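You operate a simulated robot arm through the tools that you are given. There is no shell and no other tool.

Carry out the task below with a simulated robot arm. There is one attempt and no reset: what you move stays moved.

Task
Try both beads on the studs with both ring gauges, then put each in the cell of its size.
Fine: a bead takes the size under the smallest ring that it passes; one that passes neither is 32 mm; lay the gauges back. Set down upright: bead ring gauge.

Only the result counts: the job must be done as asked and must still hold three seconds after the hand-in. Knocking over, shifting, dropping, spilling or breaking anything else fails it.

Robot
A 7-joint arm with a two-finger parallel gripper, fixed in place. Base frame: the origin is at the foot of the arm, x ahead of it, y to its left, z up. Lengths are in m, angles in rad, forces in N, time in s.
With the tool pointing down near the work surface it reaches from about 0.52 to 0.96 m from the base axis. Its first joint turns from -2.897 to 2.897 rad. Payload 3.91 kg.
The tool frame sits at the grasp point between the pads (the TCP): z along the fingers, y along the line on which they close. The tips reach 0.03 m beyond it. Largest opening 0.11 m; finger width 0.02, thickness 0.01; the body of the gripper, 0.048 by 0.112 m, starts 0.055 m behind the TCP.
Orientation is told as [roll, pitch, yaw] about the base's x, y, z axes, in that order, counted from this pose: with the fingers straight down and closing along the base's y, the tool's x points along the base's -x, its y along +y and its z along -z.

Tools
- The arm moves only by the tool play_rows. Its argument "rows" is one flat list of numbers, 6 for each row, row after row: the shift along the tool's x, y, z in units of 25 mm (1.0 is 25 mm), then the turn, a rotation vector about the tool's x, y, z in units of 5 degrees (1.0 is 5 degrees). In form: [x, y, z, wx, wy, wz, x, y, z, wx, wy, wz, ...]. A call has 1 to 20 rows; each row shifts and turns the commanded pose from where the row before left it, along the tool's axes as they then stand. "grip" is the opening, from 0 (shut) to 1 (fully open), set as the call begins (left out, the last holds). A call with a number of a shift or a turn outside -1 to 1 is refused whole. A row lasts 0.2 s, in which the tool goes at most 0.05 m and 0.15 rad; a call with a longer step from one row to the next is refused whole, and so is a gripper value outside its range. Where a pose cannot be reached the arm comes as near as it can. A force on the tool above 40 N (or 10 N above the force at the start of the call, whichever is more), or a blocked arm, ends the call early, and 0.2 s more pass. Each finger travels about 0.072 m/s and halts on what it meets, pressing with about 39 N; the grip force reading is that of the motor and also rises with nothing between the fingers. The clock runs only during rows and for 0.2 s after the last one: add rows that do not move to give the fingers time. It gives the time, the measured TCP pose, the force on the tool (base axes), the opening and the grip force at its end, in the units of the frame above (readings bear some noise), with the torque about the TCP (base axes, N m) and any sound that the robot's microphone picked up.
- Cameras (640 x 400 px; columns grow to the right, rows downward): "scene" is fixed at [0.2202, 0.6488, 1.3812]; the picture's right is [-0.55, -0.83, 0.00], its down [-0.52, 0.34, -0.79] and it looks along [0.66, -0.43, -0.62] (base axes); focal length 310 px, centre (320, 200). "wrist" rides on the gripper at [0.072, 0.017, -0.103] in the tool frame; the picture's right is [-0.23, 0.97, 0.00], its down [-0.76, -0.18, -0.62] and it looks along [-0.61, -0.14, 0.78] (tool axes); focal length 222 px, centre (320, 200). There is no depth. A picture from a camera that has moved, and an enlarged one, comes with that camera's place and axes in the base frame and with its lens.
- get_image(camera): a new picture of that camera. It takes no simulated time.
- move_column(by): slides the trunk up (or, below 0, down) by that many m; the arm rides with it, the base frame stays. It gives what a move gives, with no picture.
- inspect(camera, box): a new picture of the part [left, top, right, bottom] of that camera's present view, enlarged. It takes no simulated time.
- close_job(): hands the job in; it is judged then, once.

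Nothing tells you positions but the pictures and the camera data. Unless the task says otherwise, let go and move clear before handing in.

The tools are called after "Emit:" as name(argument=value, ...) on one line, values as JSON. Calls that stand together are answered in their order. play_rows: Moves the arm, as the interface text tells. Its arguments: {"type":"object","properties":{"rows":{"type":"array","items":{"type":"number"}},"grip":{"type":"number"}},"required":["rows"]} The other tools are called the same way: move_column (by) slides the trunk up or down; get_image (camera) takes a picture; inspect (camera, box) takes an enlarged picture of a part of a camera's view; close_job () hands the job in.

At the start:

```text
clock: 0.0
tool_pos: [0.5285, 0.1758, 1.156]
tcp_rot: [0.001, 0.001, -0.001]
ft_force: [0.2, 0.2, 0.0]
torque: [-0.03, 0.0, -0.03]
opening: 0.1098
gripper_force: 0.0
trunk travel left (down, up): [-0.6, 0.082]
```

scene: 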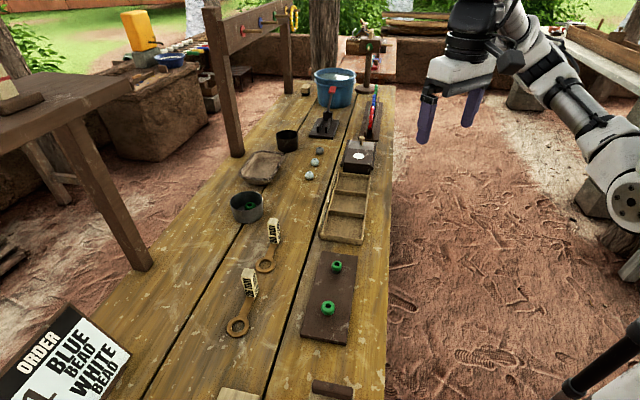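
wrist: 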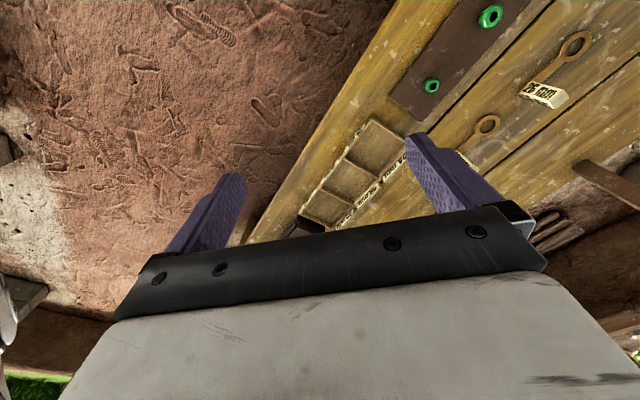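

I see a bench with two green beads on a dark board, two ring gauges with block handles, and a three-cell tray. I'll look closer before moving.

Emit:
inspect(camera="scene", box=[210, 200, 400, 360])

Emit:
inspect(camera="scene", box=[280, 130, 400, 260])

Emit:
inspect(camera="wrist", box=[280, 0, 640, 240])

```text
2.50 times, centred on (305, 280) of scene
camera zoom: at [0.2202, 0.6488, 1.3812], right [-0.55, -0.83, 0.0], down [-0.52, 0.34, -0.79], along [0.66, -0.43, -0.62], focal length 775 px, centre (358, 0)
```

zoom: 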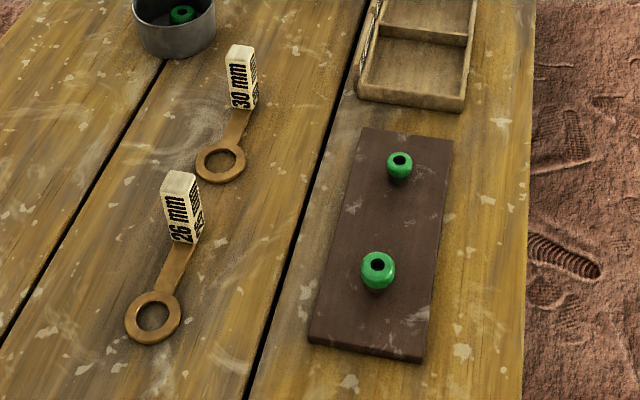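

```text
3.08 times, centred on (340, 195) of scene
camera zoom: at [0.2202, 0.6488, 1.3812], right [-0.55, -0.83, 0.0], down [-0.52, 0.34, -0.79], along [0.66, -0.43, -0.62], focal length 954 px, centre (258, 215)
```

zoom: 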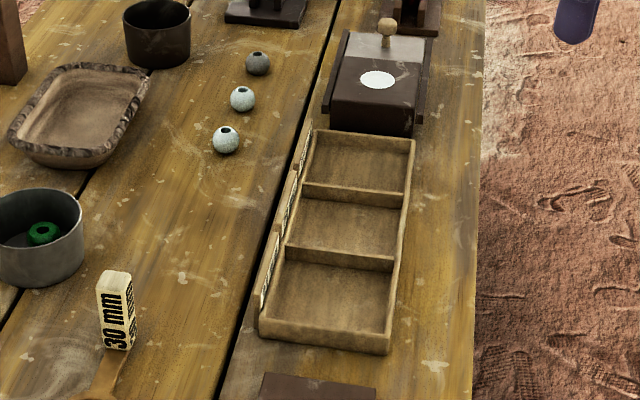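

```text
1.67 times, centred on (460, 120) of wrist
camera zoom: at [0.455, 0.1931, 1.2599], right [0.23, 0.97, 0.0], down [0.76, -0.18, 0.62], along [0.61, -0.14, -0.78], focal length 370 px, centre (87, 333)
```

zoom: 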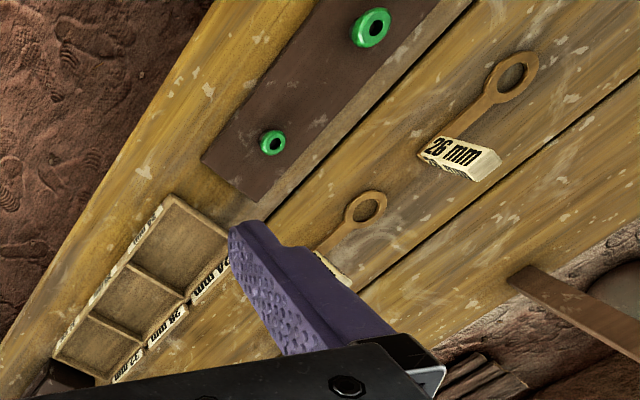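

The big bead is near (0.51, 0.44) and the small one near (0.585, 0.366). The rings are near (0.585, 0.605) for 26 and (0.698, 0.494) for 30, and the bench top is at about z 0.80. I'll move over the board for a better look.

Emit:
play_rows(rows=[-0.086, 0.937, 0.424, 0, 0, 0, -0.086, 0.937, 0.424, 0, 0, 0, -0.086, 0.937, 0.424, 0, 0, 0, -0.086, 0.937, 0.424, 0, 0, 0, -0.086, 0.937, 0.424, 0, 0, 0, -0.086, 0.937, 0.424, 0, 0, 0, -0.086, 0.937, 0.424, 0, 0, 0, -0.086, 0.937, 0.424, 0, 0, 0, -0.086, 0.937, 0.424, 0, 0, 0, -0.086, 0.937, 0.424, 0, 0, 0], grip=1)

Emit:
get_image(camera="wrist")

Emit:
get_image(camera="scene")

```text
clock: 2.2
tool_pos: [0.5481, 0.4092, 1.0501]
tcp_rot: [0.002, 0.0, -0.001]
ft_force: [0.0, -0.7, 0.0]
torque: [0.01, 0.01, -0.01]
opening: 0.1101
gripper_force: 0.0
trunk travel left (down, up): [-0.6, 0.082]
```

```text
taken
camera wrist: at [0.4761, 0.4272, 1.1536], right [0.23, 0.97, 0.0], down [0.76, -0.18, 0.62], along [0.61, -0.14, -0.78], focal length 222 px, centre (320, 200)
```

wrist: 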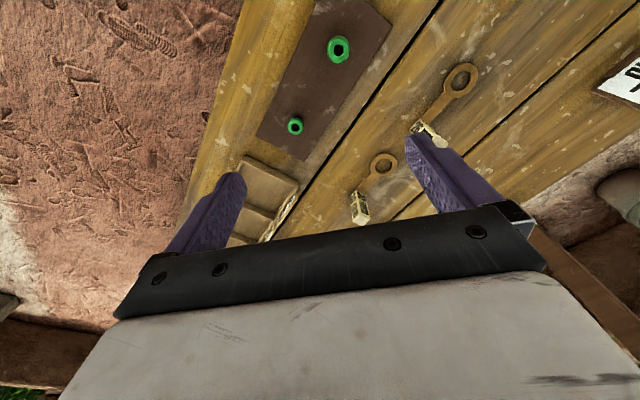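

```text
taken
```

scene: 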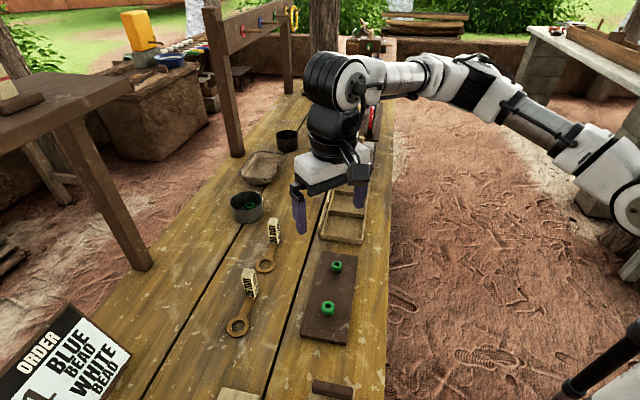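

The arm follows well and I can see both beads, both rings and the tray. I'll zoom in to measure them.

Emit:
inspect(camera="wrist", box=[240, 10, 400, 110])

Emit:
inspect(camera="wrist", box=[340, 50, 500, 150])

Emit:
inspect(camera="wrist", box=[220, 130, 420, 255])

Emit:
inspect(camera="scene", box=[220, 210, 300, 350])

Emit:
inspect(camera="scene", box=[290, 240, 370, 350])

```text
4.00 times, centred on (320, 60) of wrist
camera zoom: at [0.4761, 0.4272, 1.1536], right [0.23, 0.97, 0.0], down [0.76, -0.18, 0.62], along [0.61, -0.14, -0.78], focal length 888 px, centre (320, 760)
```

zoom: 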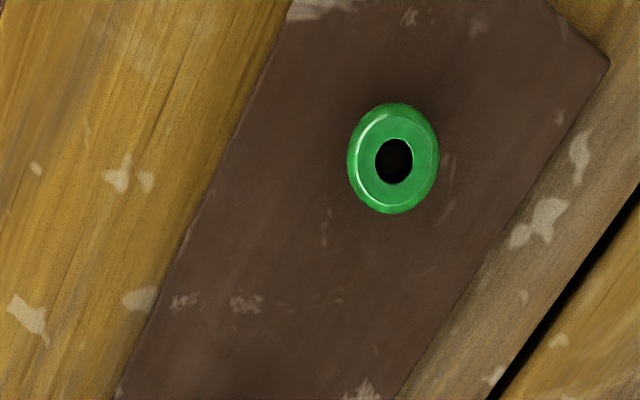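

```text
4.00 times, centred on (420, 100) of wrist
camera zoom: at [0.4761, 0.4272, 1.1536], right [0.23, 0.97, 0.0], down [0.76, -0.18, 0.62], along [0.61, -0.14, -0.78], focal length 888 px, centre (-80, 600)
```

zoom: 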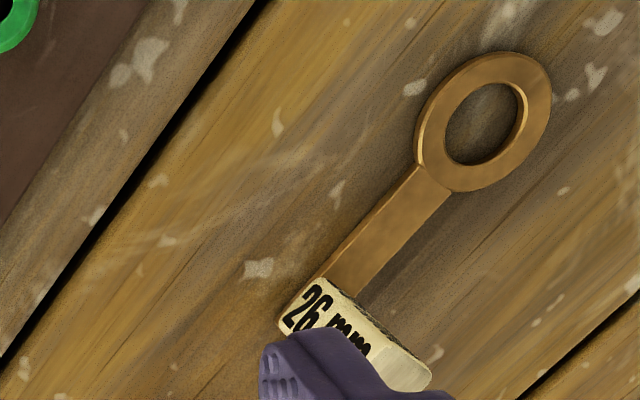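

```text
3.20 times, centred on (320, 192) of wrist
camera zoom: at [0.4761, 0.4272, 1.1536], right [0.23, 0.97, 0.0], down [0.76, -0.18, 0.62], along [0.61, -0.14, -0.78], focal length 711 px, centre (320, 224)
```

zoom: 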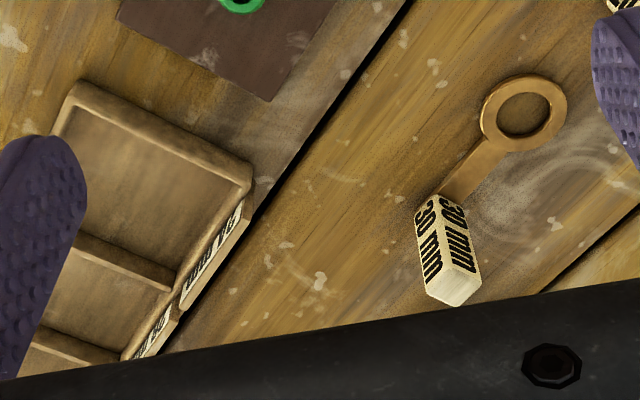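

```text
2.86 times, centred on (260, 280) of scene
camera zoom: at [0.2202, 0.6488, 1.3812], right [-0.55, -0.83, 0.0], down [-0.52, 0.34, -0.79], along [0.66, -0.43, -0.62], focal length 886 px, centre (491, -29)
```

zoom: 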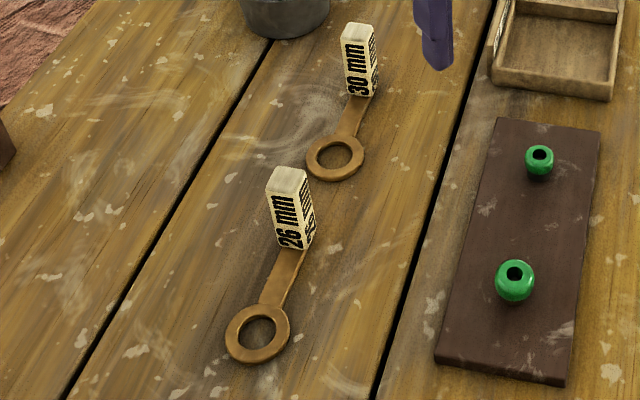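

```text
3.64 times, centred on (330, 295) of scene
camera zoom: at [0.2202, 0.6488, 1.3812], right [-0.55, -0.83, 0.0], down [-0.52, 0.34, -0.79], along [0.66, -0.43, -0.62], focal length 1127 px, centre (284, -146)
```

zoom: 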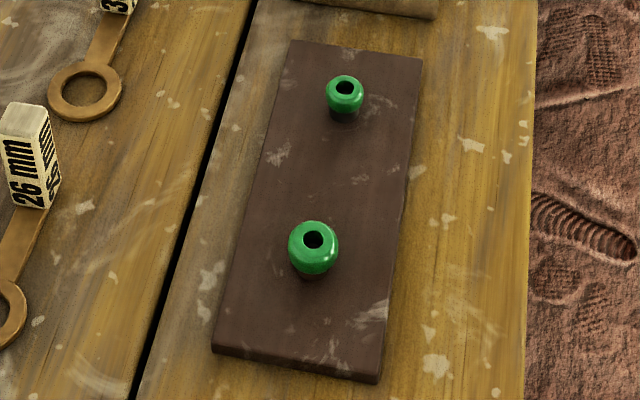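

The bench runs diagonally at about 45°. I estimate the 26 gauge's block at about (0.644, 0.547) with its top near z 0.865. I'll turn the gripper 45° and hover above it.

Emit:
play_rows(rows=[0, 0, 0, 0, 0, -1, 0, 0, 0, 0, 0, -1, 0, 0, 0, 0, 0, -1, 0, 0, 0, 0, 0, -1, 0, 0, 0, 0, 0, -1, 0, 0, 0, 0, 0, -1, 0, 0, 0, 0, 0, -1, 0, 0, 0, 0, 0, -1, 0, 0, 0, 0, 0, -1, -0.824, 0.145, 0.45, 0, 0, 0, -0.824, 0.145, 0.45, 0, 0, 0, -0.824, 0.145, 0.45, 0, 0, 0, -0.824, 0.145, 0.45, 0, 0, 0, -0.824, 0.145, 0.45, 0, 0, 0, -0.824, 0.145, 0.45, 0, 0, 0, -0.824, 0.145, 0.45, 0, 0, 0, -0.824, 0.145, 0.45, 0, 0, 0], grip=1)

Emit:
get_image(camera="wrist")

Emit:
get_image(camera="scene")

```text
clock: 5.8
tool_pos: [0.6447, 0.5458, 0.9612]
tcp_rot: [-0.001, -0.002, 0.785]
ft_force: [0.4, 0.8, 0.6]
torque: [-0.01, -0.01, 0.0]
opening: 0.11
gripper_force: 0.2
trunk travel left (down, up): [-0.6, 0.082]
```

```text
taken
camera wrist: at [0.5825, 0.5073, 1.0646], right [-0.53, 0.85, 0.0], down [0.66, 0.41, 0.62], along [0.53, 0.33, -0.78], focal length 222 px, centre (320, 200)
```

wrist: 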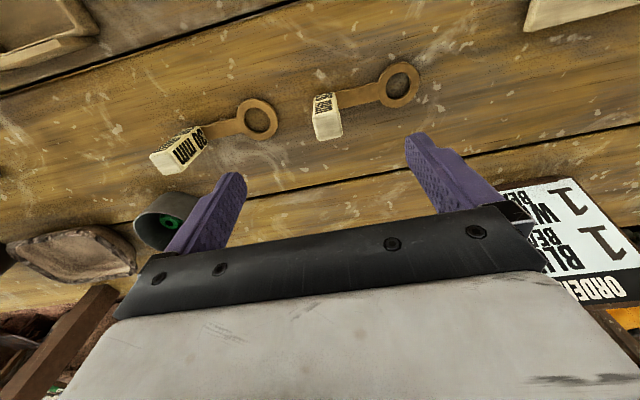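

```text
taken
```

scene: 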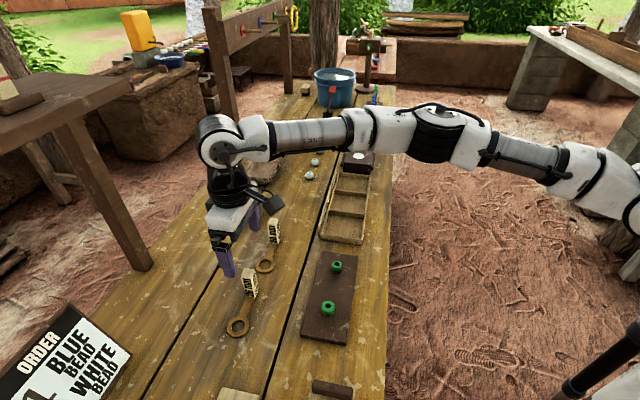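

The fingers hover near the 26 block. I'll zoom in to get its exact offset.

Emit:
inspect(camera="wrist", box=[290, 50, 450, 150])

Emit:
inspect(camera="wrist", box=[140, 80, 300, 180])

Emit:
inspect(camera="scene", box=[200, 200, 300, 350])

```text
4.00 times, centred on (370, 100) of wrist
camera zoom: at [0.5825, 0.5073, 1.0646], right [-0.53, 0.85, 0.0], down [0.66, 0.41, 0.62], along [0.53, 0.33, -0.78], focal length 888 px, centre (120, 600)
```

zoom: 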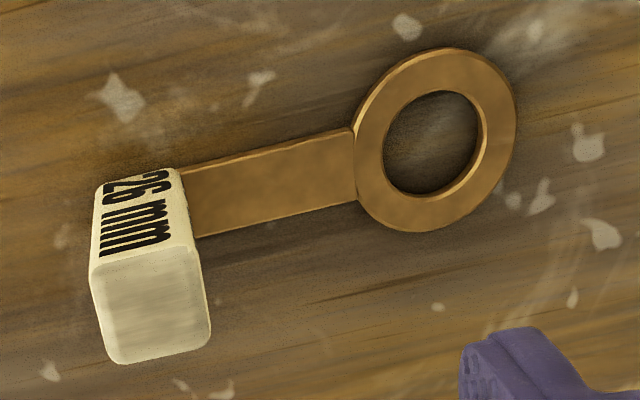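

```text
4.00 times, centred on (220, 130) of wrist
camera zoom: at [0.5825, 0.5073, 1.0646], right [-0.53, 0.85, 0.0], down [0.66, 0.41, 0.62], along [0.53, 0.33, -0.78], focal length 888 px, centre (720, 480)
```

zoom: 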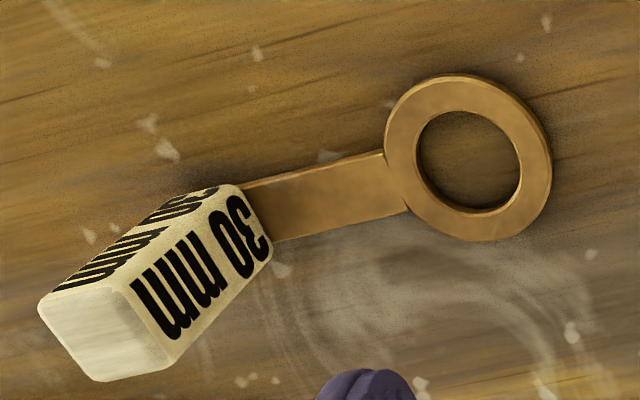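

```text
2.67 times, centred on (250, 275) of scene
camera zoom: at [0.2202, 0.6488, 1.3812], right [-0.55, -0.83, 0.0], down [-0.52, 0.34, -0.79], along [0.66, -0.43, -0.62], focal length 827 px, centre (507, 0)
```

zoom: 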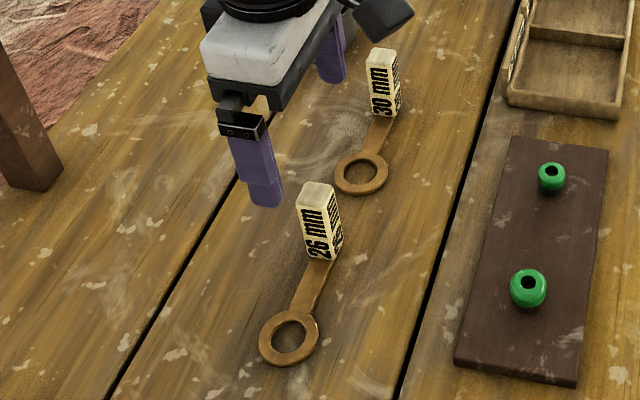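

The block is centred near (0.6405, 0.550) with its top at about 0.87, so I only need a 6 mm correction along the closing line. I'll shift and then descend around it.

Emit:
play_rows(rows=[0, 0.24, 0.5, 0, 0, 0, 0, 0, 0.85, 0, 0, 0, 0, 0, 0.85, 0, 0, 0, 0, 0, 0.85, 0, 0, 0, 0, 0, 0.85, 0, 0, 0, 0, 0, 0.5, 0, 0, 0, 0, 0, 0.2, 0, 0, 0, 0, 0, 0, 0, 0, 0], grip=1)

Emit:
get_image(camera="wrist")

Emit:
inspect(camera="scene", box=[200, 220, 300, 350])

```text
clock: 7.6
tool_pos: [0.6393, 0.5505, 0.8452]
tcp_rot: [0.001, 0.0, 0.785]
ft_force: [-0.2, 0.5, 0.0]
torque: [-0.01, 0.0, 0.02]
opening: 0.1101
gripper_force: 0.1
trunk travel left (down, up): [-0.6, 0.082]
```

```text
taken
camera wrist: at [0.5773, 0.5114, 0.9496], right [-0.53, 0.85, 0.0], down [0.66, 0.41, 0.62], along [0.53, 0.33, -0.78], focal length 222 px, centre (320, 200)
```

wrist: 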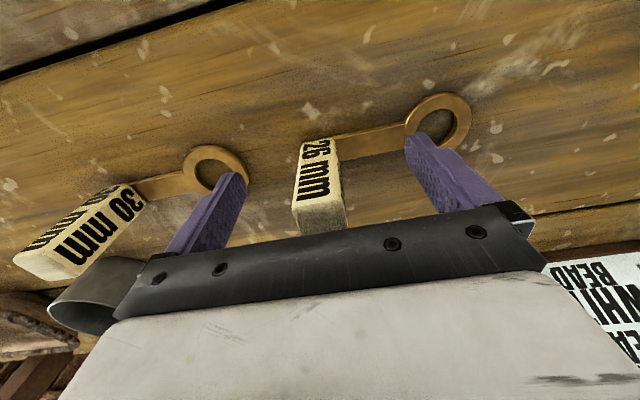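

```text
3.08 times, centred on (250, 285) of scene
camera zoom: at [0.2202, 0.6488, 1.3812], right [-0.55, -0.83, 0.0], down [-0.52, 0.34, -0.79], along [0.66, -0.43, -0.62], focal length 954 px, centre (535, -62)
```

zoom: 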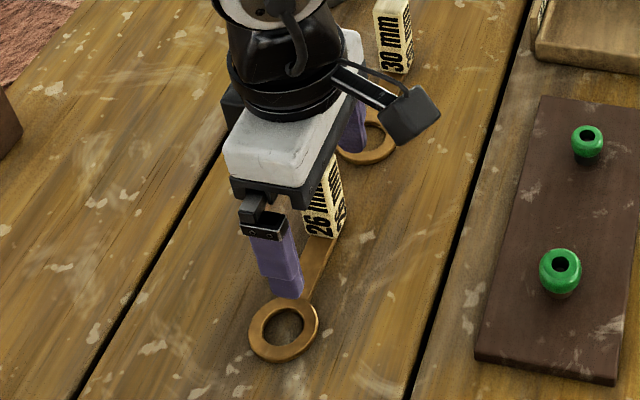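

The fingers straddle the 26 block at the right height with nothing touching. Closing now.

Emit:
play_rows(rows=[0, 0, 0, 0, 0, 0, 0, 0, 0, 0, 0, 0, 0, 0, 0, 0, 0, 0, 0, 0, 0, 0, 0, 0, 0, 0, 0, 0, 0, 0, 0, 0, 0, 0, 0, 0], grip=0)

Emit:
get_image(camera="wrist")

```text
clock: 9.0
tool_pos: [0.6397, 0.5497, 0.8458]
tcp_rot: [0.0, 0.0, 0.785]
ft_force: [0.3, -0.6, 0.6]
torque: [-0.05, 0.01, 0.02]
opening: 0.0234
gripper_force: 39.0
trunk travel left (down, up): [-0.6, 0.082]
```

```text
taken
camera wrist: at [0.5774, 0.5114, 0.9499], right [-0.53, 0.85, 0.0], down [0.66, 0.41, 0.62], along [0.53, 0.33, -0.78], focal length 222 px, centre (320, 200)
```

wrist: 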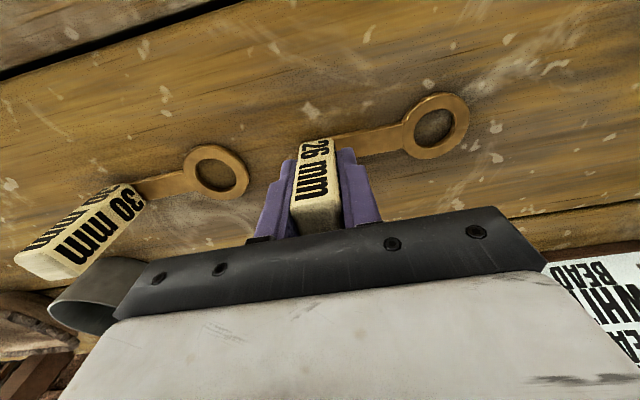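

The block is gripped at an opening of 0.0234. I'll measure the ring's offset from the tool before lifting.

Emit:
inspect(camera="wrist", box=[280, 80, 480, 205])

Emit:
inspect(camera="scene", box=[210, 270, 290, 345])

```text
3.20 times, centred on (380, 142) of wrist
camera zoom: at [0.5774, 0.5114, 0.9499], right [-0.53, 0.85, 0.0], down [0.66, 0.41, 0.62], along [0.53, 0.33, -0.78], focal length 711 px, centre (128, 384)
```

zoom: 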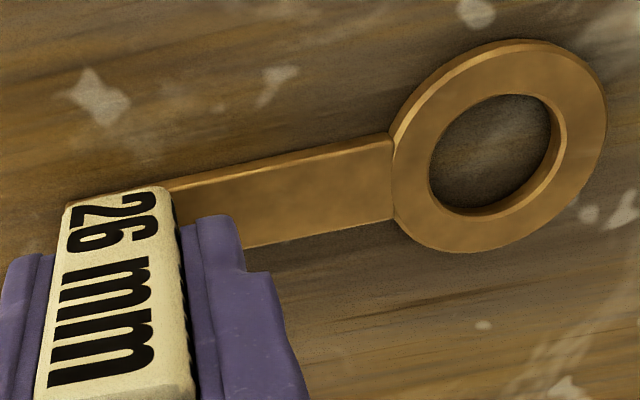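

```text
5.33 times, centred on (250, 308) of scene
camera zoom: at [0.2202, 0.6488, 1.3812], right [-0.55, -0.83, 0.0], down [-0.52, 0.34, -0.79], along [0.66, -0.43, -0.62], focal length 1654 px, centre (693, -373)
```

zoom: 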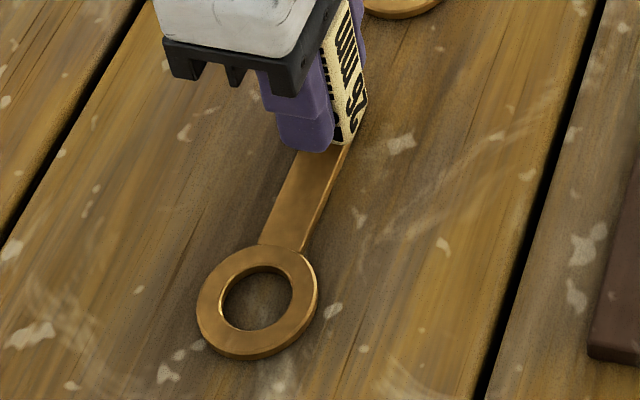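

I'm lifting the gauge straight up 0.1 m, then turning it so its handle will lie across the board and stay clear of the other bead.

Emit:
play_rows(rows=[0, 0, -0.4, 0, 0, 0, 0, 0, -0.8, 0, 0, 0, 0, 0, -1, 0, 0, 0, 0, 0, -1, 0, 0, 0, 0, 0, -0.8, 0, 0, 0, 0, 0, 0, 0, 0, -1, 0, 0, 0, 0, 0, -1, 0, 0, 0, 0, 0, -1, 0, 0, 0, 0, 0, -1, 0, 0, 0, 0, 0, -1, 0, 0, 0, 0, 0, -1])

Emit:
get_image(camera="wrist")

Emit:
get_image(camera="scene")

```text
clock: 11.4
tool_pos: [0.6394, 0.5496, 0.9464]
tcp_rot: [-0.002, 0.001, 1.225]
ft_force: [-0.6, 0.4, -0.6]
torque: [0.0, 0.01, 0.06]
opening: 0.0235
gripper_force: 39.2
out of reach, approached as far as the arm can: row 11
trunk travel left (down, up): [-0.6, 0.082]
```

```text
taken
camera wrist: at [0.6001, 0.4889, 1.0494], right [-0.84, 0.55, 0.0], down [0.43, 0.66, 0.62], along [0.34, 0.52, -0.78], focal length 222 px, centre (320, 200)
```

wrist: 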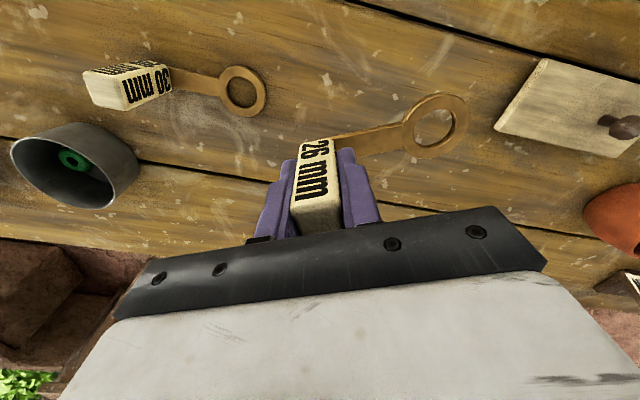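

```text
taken
```

scene: 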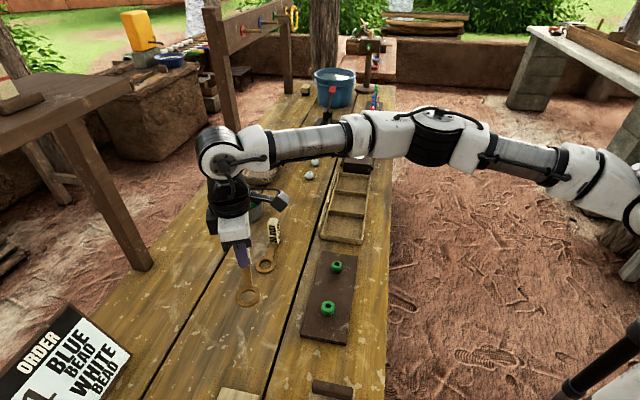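

The wrist hit its joint limit turning that way, so I'll turn the other way. The handle will then point back toward the robot, at yaw about -45°.

Emit:
play_rows(rows=[0, 0, 0, 0, 0, 1, 0, 0, 0, 0, 0, 1, 0, 0, 0, 0, 0, 1, 0, 0, 0, 0, 0, 1, 0, 0, 0, 0, 0, 1, 0, 0, 0, 0, 0, 1, 0, 0, 0, 0, 0, 1, 0, 0, 0, 0, 0, 1, 0, 0, 0, 0, 0, 1, 0, 0, 0, 0, 0, 1, 0, 0, 0, 0, 0, 1, 0, 0, 0, 0, 0, 1, 0, 0, 0, 0, 0, 1, 0, 0, 0, 0, 0, 1, 0, 0, 0, 0, 0, 1, 0, 0, 0, 0, 0, 1, 0, 0, 0, 0, 0, 1, 0, 0, 0, 0, 0, 1, 0, 0, 0, 0, 0, 1, 0, 0, 0, 0, 0, 1])

```text
clock: 15.6
tool_pos: [0.6393, 0.5504, 0.9449]
tcp_rot: [0.0, 0.0, -0.524]
ft_force: [1.0, -0.4, -1.1]
torque: [-0.02, -0.02, 0.01]
opening: 0.0235
gripper_force: 38.9
trunk travel left (down, up): [-0.6, 0.082]
```

Emit:
play_rows(rows=[0, 0, 0, 0, 0, 1, 0, 0, 0, 0, 0, 1, 0, 0, 0, 0, 0, 1, 0.0583, -0.836, 0, 0, 0, 0, 0.0583, -0.836, 0, 0, 0, 0, 0.0583, -0.836, 0, 0, 0, 0, 0.0583, -0.836, 0, 0, 0, 0, 0.0583, -0.836, 0, 0, 0, 0, 0.0583, -0.836, 0, 0, 0, 0, 0.0583, -0.836, 0, 0, 0, 0, 0.0583, -0.836, 0, 0, 0, 0, 0.0583, -0.836, 0, 0, 0, 0, 0.0583, -0.836, 0, 0, 0, 0, 0.0583, -0.836, 0, 0, 0, 0, 0.0583, -0.836, 0, 0, 0, 0, 0, 0, 0.6, 0, 0, 0])

Emit:
get_image(camera="wrist")

Emit:
get_image(camera="scene")

```text
clock: 19.0
tool_pos: [0.4501, 0.3858, 0.9314]
tcp_rot: [0.001, 0.0, -0.784]
ft_force: [0.1, -0.5, -1.2]
torque: [0.01, 0.03, 0.01]
opening: 0.0233
gripper_force: 38.7
trunk travel left (down, up): [-0.6, 0.082]
```

```text
taken
camera wrist: at [0.4116, 0.4499, 1.0336], right [0.85, 0.53, 0.0], down [0.41, -0.66, 0.62], along [0.33, -0.53, -0.78], focal length 222 px, centre (320, 200)
```

wrist: 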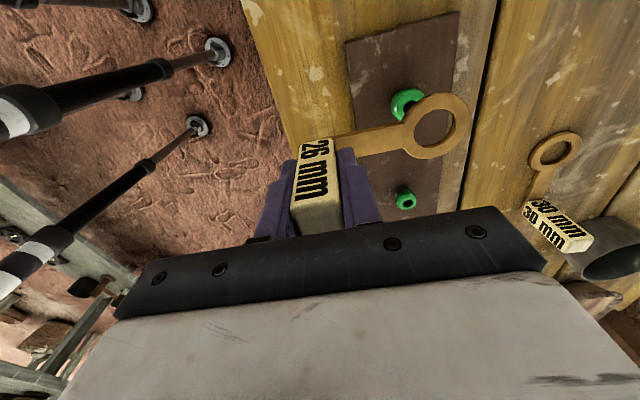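

```text
taken
```

scene: 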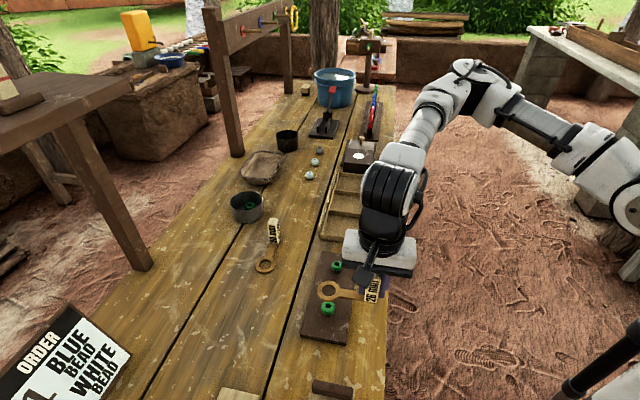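

The 26 ring hovers near the big bead. I'll measure both in the two views.

Emit:
inspect(camera="wrist", box=[340, 70, 500, 170])

Emit:
inspect(camera="wrist", box=[360, 160, 440, 220])

Emit:
inspect(camera="scene", box=[290, 250, 370, 350])

```text
4.00 times, centred on (420, 120) of wrist
camera zoom: at [0.4116, 0.4499, 1.0336], right [0.85, 0.53, 0.0], down [0.41, -0.66, 0.62], along [0.33, -0.53, -0.78], focal length 888 px, centre (-80, 520)
```

zoom: 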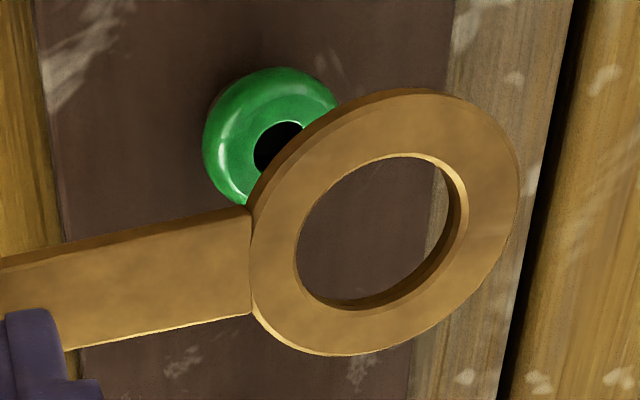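

```text
6.67 times, centred on (400, 190) of wrist
camera zoom: at [0.4116, 0.4499, 1.0336], right [0.85, 0.53, 0.0], down [0.41, -0.66, 0.62], along [0.33, -0.53, -0.78], focal length 1481 px, centre (-213, 267)
```

zoom: 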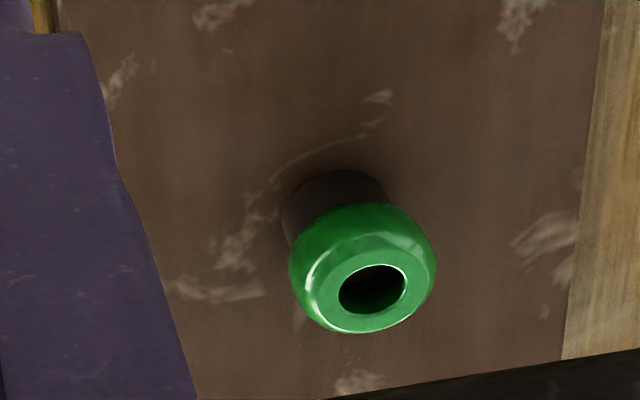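

```text
4.00 times, centred on (330, 300) of scene
camera zoom: at [0.2202, 0.6488, 1.3812], right [-0.55, -0.83, 0.0], down [-0.52, 0.34, -0.79], along [0.66, -0.43, -0.62], focal length 1240 px, centre (280, -200)
```

zoom: 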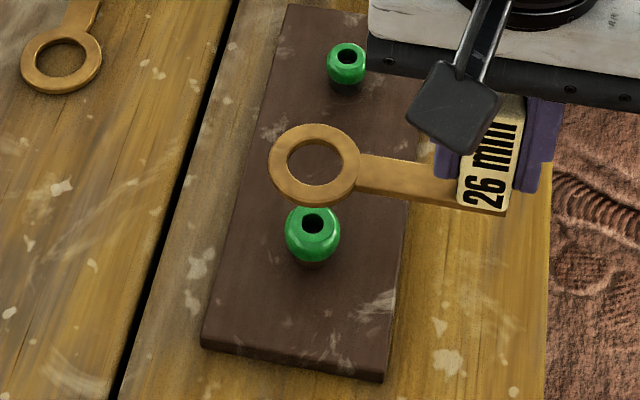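

The ring and bead line up to within about 2 mm. I'll lower the ring to just above the bead to cut the parallax, then refine.

Emit:
play_rows(rows=[0, -0.04, 0.4, 0, 0, 0, 0, 0, 0.5, 0, 0, 0, 0, 0, 0.3, 0, 0, 0, 0, 0, 0, 0, 0, 0])

Emit:
inspect(camera="wrist", box=[340, 70, 500, 170])

Emit:
inspect(camera="scene", box=[300, 280, 364, 320])

```text
clock: 20.0
tool_pos: [0.4483, 0.3841, 0.8998]
tcp_rot: [0.0, 0.0, -0.786]
ft_force: [-0.2, 0.3, -0.8]
torque: [-0.04, 0.02, 0.0]
opening: 0.0234
gripper_force: 39.0
trunk travel left (down, up): [-0.6, 0.082]
```

```text
4.00 times, centred on (420, 120) of wrist
camera zoom: at [0.4099, 0.4488, 1.0044], right [0.85, 0.53, 0.0], down [0.41, -0.66, 0.62], along [0.33, -0.53, -0.78], focal length 888 px, centre (-80, 520)
```

zoom: 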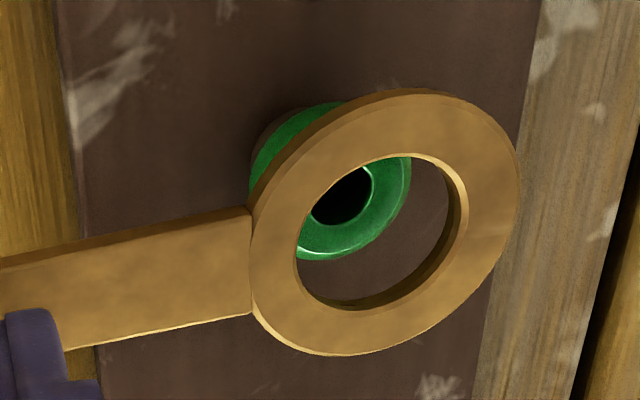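

```text
10.00 times, centred on (332, 300) of scene
camera zoom: at [0.2202, 0.6488, 1.3812], right [-0.55, -0.83, 0.0], down [-0.52, 0.34, -0.79], along [0.66, -0.43, -0.62], focal length 3100 px, centre (200, -800)
```

zoom: 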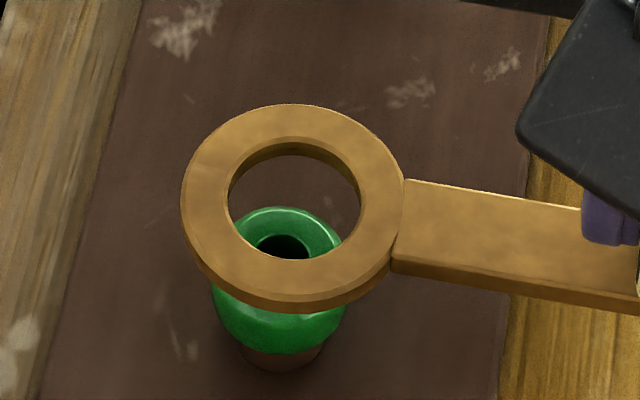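

Emit:
inspect(camera="wrist", box=[396, 84, 460, 164])

Emit:
inspect(camera="scene", box=[314, 286, 346, 320])

```text
5.00 times, centred on (428, 124) of wrist
camera zoom: at [0.4099, 0.4488, 1.0044], right [0.85, 0.53, 0.0], down [0.41, -0.66, 0.62], along [0.33, -0.53, -0.78], focal length 1111 px, centre (-220, 580)
```

zoom: 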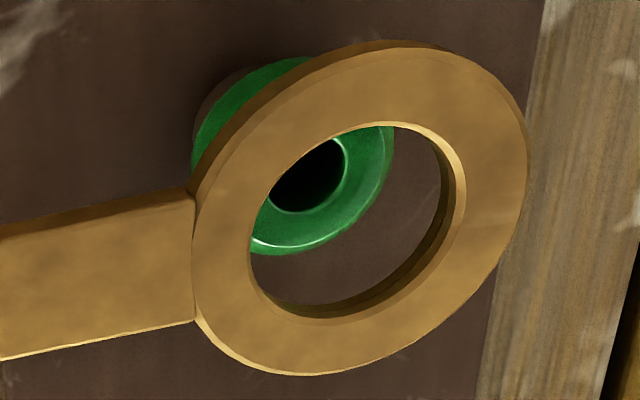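

```text
11.76 times, centred on (330, 303) of scene
camera zoom: at [0.2202, 0.6488, 1.3812], right [-0.55, -0.83, 0.0], down [-0.52, 0.34, -0.79], along [0.66, -0.43, -0.62], focal length 3647 px, centre (202, -1012)
```

zoom: 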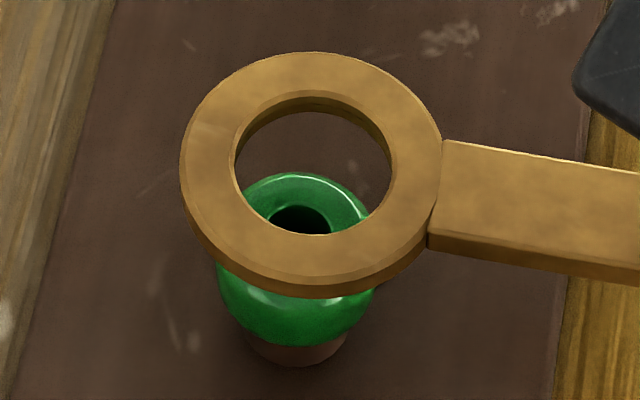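

The ring is within about 1 mm of the bead's axis. I'll nudge it 1 mm outward and lower gently while watching the force.

Emit:
play_rows(rows=[0, 0.044, 0.1, 0, 0, 0, 0, 0, 0.1, 0, 0, 0, 0, 0, 0.1, 0, 0, 0, 0, 0, 0.1, 0, 0, 0, 0, 0, 0.1, 0, 0, 0, 0, 0, 0, 0, 0, 0])

Emit:
inspect(camera="wrist", box=[396, 84, 460, 164])

Emit:
inspect(camera="scene", box=[314, 286, 346, 320])

```text
clock: 21.4
tool_pos: [0.4495, 0.3861, 0.8887]
tcp_rot: [0.0, -0.001, -0.785]
ft_force: [0.0, 1.3, 0.0]
torque: [-0.01, 0.0, -0.03]
opening: 0.0232
gripper_force: 38.7
trunk travel left (down, up): [-0.6, 0.082]
```

```text
5.00 times, centred on (428, 124) of wrist
camera zoom: at [0.4105, 0.4504, 0.9926], right [0.85, 0.53, 0.0], down [0.41, -0.66, 0.62], along [0.33, -0.53, -0.78], focal length 1111 px, centre (-220, 580)
```

zoom: 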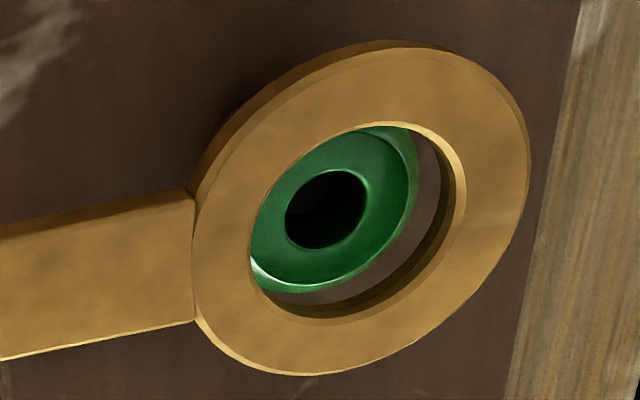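

```text
11.76 times, centred on (330, 303) of scene
camera zoom: at [0.2202, 0.6488, 1.3812], right [-0.55, -0.83, 0.0], down [-0.52, 0.34, -0.79], along [0.66, -0.43, -0.62], focal length 3647 px, centre (202, -1012)
```

zoom: 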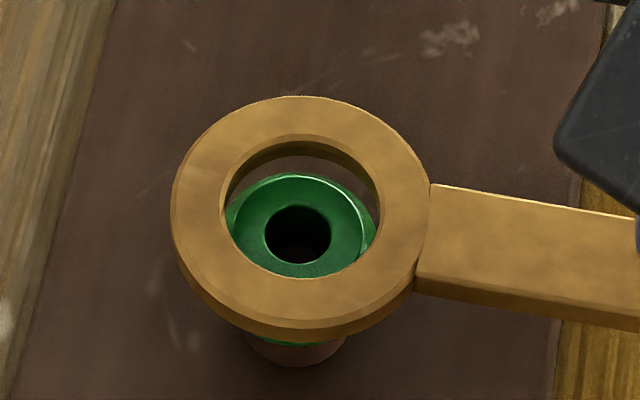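

The ring is nearly concentric with the bead in both views. I'll lower it 1 mm at a time to see whether it stops.

Emit:
play_rows(rows=[0, 0, 0.04, 0, 0, 0, 0, 0, 0.04, 0, 0, 0, 0, 0, 0.04, 0, 0, 0, 0, 0, 0.04, 0, 0, 0, 0, 0, 0.04, 0, 0, 0, 0, 0, 0.04, 0, 0, 0, 0, 0, 0.04, 0, 0, 0, 0, 0, 0, 0, 0, 0])

Emit:
inspect(camera="scene", box=[314, 286, 346, 320])

```text
clock: 23.2
tool_pos: [0.4498, 0.3852, 0.8807]
tcp_rot: [-0.002, -0.001, -0.786]
ft_force: [0.7, -0.1, -0.2]
torque: [0.06, -0.12, -0.05]
opening: 0.0233
gripper_force: 39.3
trunk travel left (down, up): [-0.6, 0.082]
```

```text
11.76 times, centred on (330, 303) of scene
camera zoom: at [0.2202, 0.6488, 1.3812], right [-0.55, -0.83, 0.0], down [-0.52, 0.34, -0.79], along [0.66, -0.43, -0.62], focal length 3647 px, centre (202, -1012)
```

zoom: 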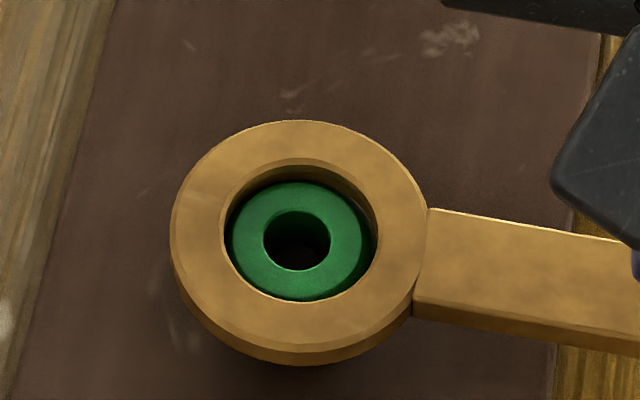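

Emit:
play_rows(rows=[0, 0, 0.04, 0, 0, 0, 0, 0, 0.04, 0, 0, 0, 0, 0, 0, 0, 0, 0])

Emit:
inspect(camera="scene", box=[314, 286, 346, 320])

Emit:
inspect(camera="wrist", box=[396, 84, 460, 164])

```text
clock: 24.0
tool_pos: [0.4503, 0.3872, 0.8792]
tcp_rot: [0.002, 0.0, -0.784]
ft_force: [3.9, -0.6, 9.0]
torque: [0.52, -0.68, -0.19]
opening: 0.0235
gripper_force: 39.4
trunk travel left (down, up): [-0.6, 0.082]
```

```text
11.76 times, centred on (330, 303) of scene
camera zoom: at [0.2202, 0.6488, 1.3812], right [-0.55, -0.83, 0.0], down [-0.52, 0.34, -0.79], along [0.66, -0.43, -0.62], focal length 3647 px, centre (202, -1012)
```

zoom: 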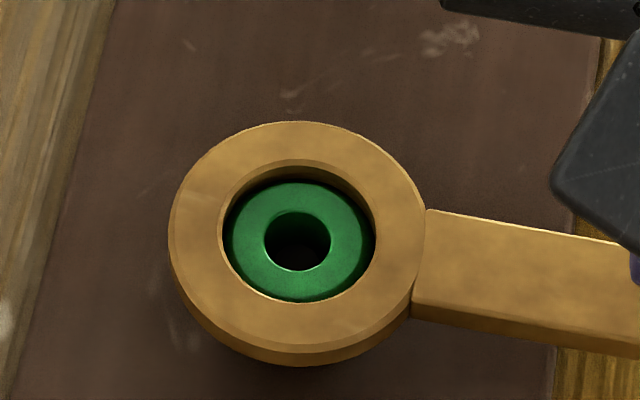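

```text
5.00 times, centred on (428, 124) of wrist
camera zoom: at [0.411, 0.45, 0.9837], right [0.85, 0.53, 0.0], down [0.41, -0.67, 0.62], along [0.33, -0.53, -0.78], focal length 1111 px, centre (-220, 580)
```

zoom: 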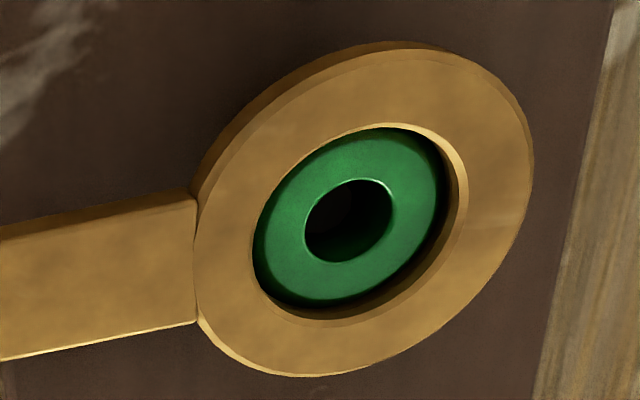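

The 26 ring stops on the big bead with 9 N upward and the lever torque expected from the ring, at about 4–5 mm above the bead's equator. It does not pass 26. I'll raise it and move to the small bead.

Emit:
play_rows(rows=[0, 0, -0.1, 0, 0, 0, 0, 0, -0.3, 0, 0, 0, 0, 0, -0.4, 0, 0, 0, 0, 0, -0.4, 0, 0, 0, -0.718, 0, 0, 0, 0, 0, -0.718, 0, 0, 0, 0, 0, -0.718, 0, 0, 0, 0, 0, -0.718, 0, 0, 0, 0, 0, -0.718, 0, 0, 0, 0, 0, -0.718, 0, 0, 0, 0, 0, 0, 0, 0, 0, 0, 0])

Emit:
get_image(camera="scene")

Emit:
get_image(camera="wrist")

```text
clock: 26.4
tool_pos: [0.527, 0.3092, 0.9086]
tcp_rot: [0.0, 0.001, -0.786]
ft_force: [0.4, -0.6, -0.6]
torque: [0.01, 0.02, 0.0]
opening: 0.0237
gripper_force: 38.9
trunk travel left (down, up): [-0.6, 0.082]
```

```text
taken
```

scene: 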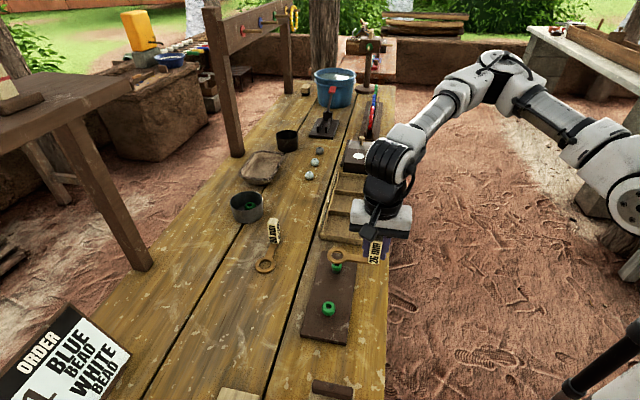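

```text
taken
camera wrist: at [0.4875, 0.374, 1.0137], right [0.85, 0.53, 0.0], down [0.41, -0.66, 0.62], along [0.33, -0.53, -0.78], focal length 222 px, centre (320, 200)
```

wrist: 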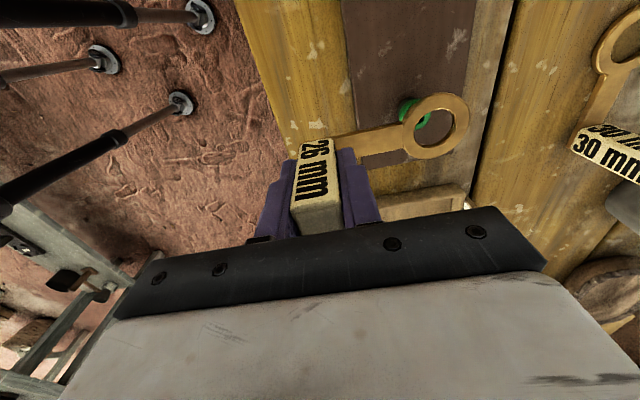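

The ring is now near the small bead. I'll lower it to about 5 mm above the bead and measure.

Emit:
play_rows(rows=[0, 0, 0.3, 0, 0, 0, 0, 0, 0.3, 0, 0, 0, 0, 0, 0.1, 0, 0, 0, 0, 0, 0, 0, 0, 0])

Emit:
inspect(camera="wrist", box=[396, 84, 460, 164])

Emit:
inspect(camera="scene", box=[320, 244, 352, 278])

```text
clock: 27.4
tool_pos: [0.5268, 0.3097, 0.8903]
tcp_rot: [0.0, 0.0, -0.785]
ft_force: [-0.4, -0.8, -0.8]
torque: [-0.03, 0.01, -0.02]
opening: 0.0233
gripper_force: 38.9
trunk travel left (down, up): [-0.6, 0.082]
```

```text
5.00 times, centred on (428, 124) of wrist
camera zoom: at [0.4873, 0.374, 0.9946], right [0.85, 0.53, 0.0], down [0.41, -0.66, 0.62], along [0.33, -0.53, -0.78], focal length 1111 px, centre (-220, 580)
```

zoom: 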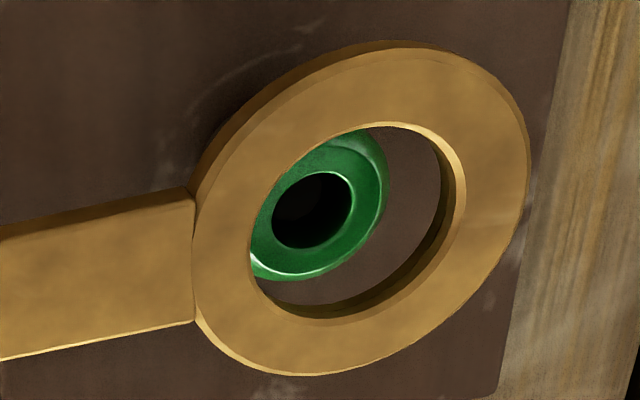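

```text
11.76 times, centred on (336, 261) of scene
camera zoom: at [0.2202, 0.6488, 1.3812], right [-0.55, -0.83, 0.0], down [-0.52, 0.34, -0.79], along [0.66, -0.43, -0.62], focal length 3647 px, centre (132, -518)
```

zoom: 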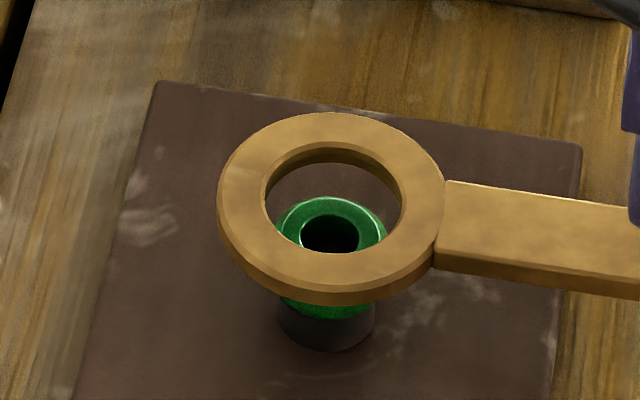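

Solving both views together, the small bead is about 3 mm off along tool -x, with its top near z 0.838. I'll correct that, lower a little and check again.

Emit:
play_rows(rows=[-0.12, 0, 0.1, 0, 0, 0, 0, 0, 0.1, 0, 0, 0, 0, 0, 0, 0, 0, 0, 0, 0, 0, 0, 0, 0])

Emit:
inspect(camera="wrist", box=[396, 84, 460, 164])

Emit:
inspect(camera="scene", box=[320, 244, 352, 278])

```text
clock: 28.4
tool_pos: [0.5272, 0.3084, 0.8848]
tcp_rot: [0.001, -0.001, -0.785]
ft_force: [0.3, -0.7, -0.7]
torque: [-0.03, 0.0, -0.02]
opening: 0.0236
gripper_force: 39.4
trunk travel left (down, up): [-0.6, 0.082]
```

```text
5.00 times, centred on (428, 124) of wrist
camera zoom: at [0.4895, 0.3717, 0.99], right [0.85, 0.53, 0.0], down [0.41, -0.66, 0.62], along [0.33, -0.53, -0.78], focal length 1111 px, centre (-220, 580)
```

zoom: 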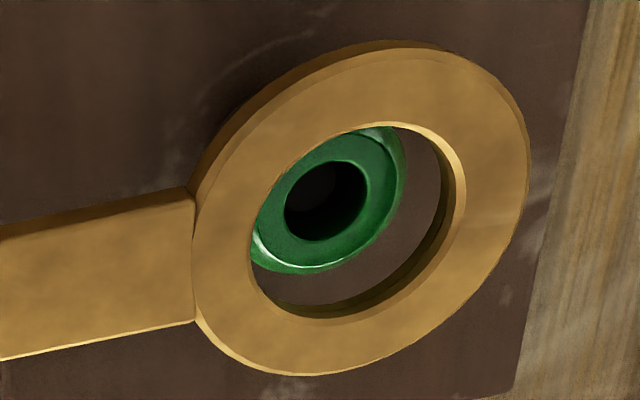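

```text
11.76 times, centred on (336, 261) of scene
camera zoom: at [0.2202, 0.6488, 1.3812], right [-0.55, -0.83, 0.0], down [-0.52, 0.34, -0.79], along [0.66, -0.43, -0.62], focal length 3647 px, centre (132, -518)
```

zoom: 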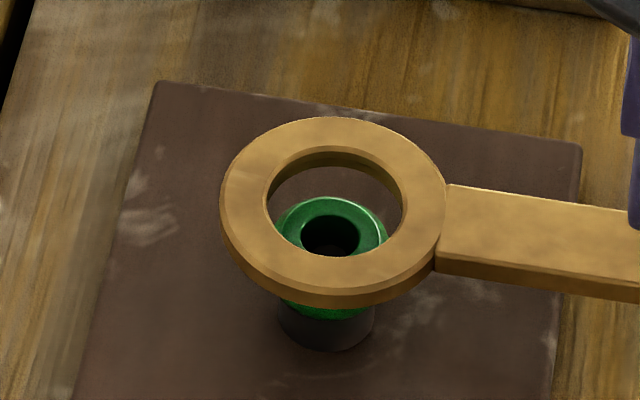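

The ring and small bead are now concentric to within about 0.3 mm. I'll lower it slowly to see if it passes.

Emit:
play_rows(rows=[0, 0, 0.05, 0, 0, 0, 0, 0, 0.05, 0, 0, 0, 0, 0, 0.05, 0, 0, 0, 0, 0, 0.05, 0, 0, 0, 0, 0, 0.05, 0, 0, 0, 0, 0, 0.05, 0, 0, 0, 0, 0, 0.05, 0, 0, 0, 0, 0, 0.05, 0, 0, 0, 0, 0, 0, 0, 0, 0])

Emit:
inspect(camera="scene", box=[320, 244, 352, 278])

Emit:
inspect(camera="wrist", box=[396, 84, 460, 164])

```text
clock: 30.4
tool_pos: [0.5268, 0.3074, 0.8767]
tcp_rot: [0.001, 0.001, -0.785]
ft_force: [0.7, 1.2, -1.8]
torque: [-0.01, 0.04, -0.01]
opening: 0.0233
gripper_force: 39.2
trunk travel left (down, up): [-0.6, 0.082]
```

```text
11.76 times, centred on (336, 261) of scene
camera zoom: at [0.2202, 0.6488, 1.3812], right [-0.55, -0.83, 0.0], down [-0.52, 0.34, -0.79], along [0.66, -0.43, -0.62], focal length 3647 px, centre (132, -518)
```

zoom: 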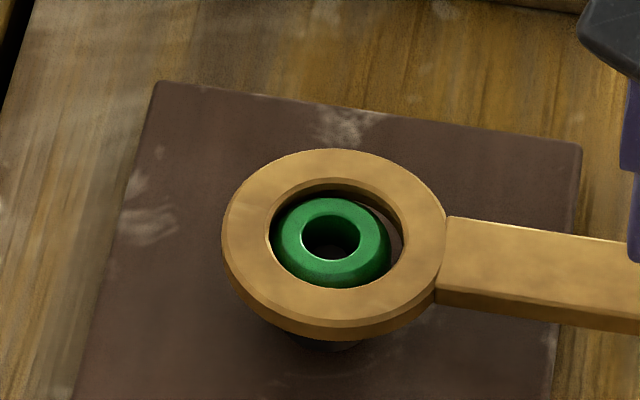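

```text
5.00 times, centred on (428, 124) of wrist
camera zoom: at [0.4892, 0.3713, 0.9808], right [0.85, 0.53, 0.0], down [0.41, -0.66, 0.62], along [0.33, -0.53, -0.78], focal length 1111 px, centre (-220, 580)
```

zoom: 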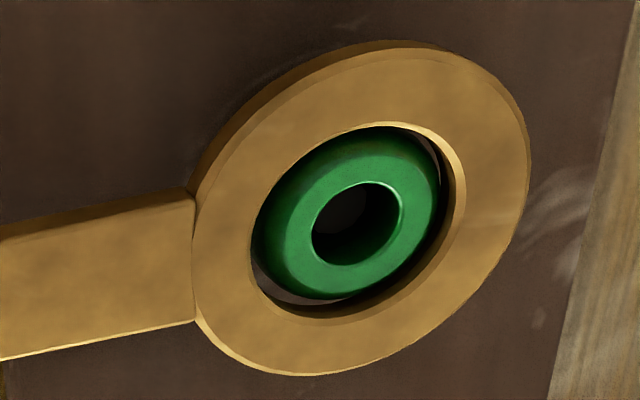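

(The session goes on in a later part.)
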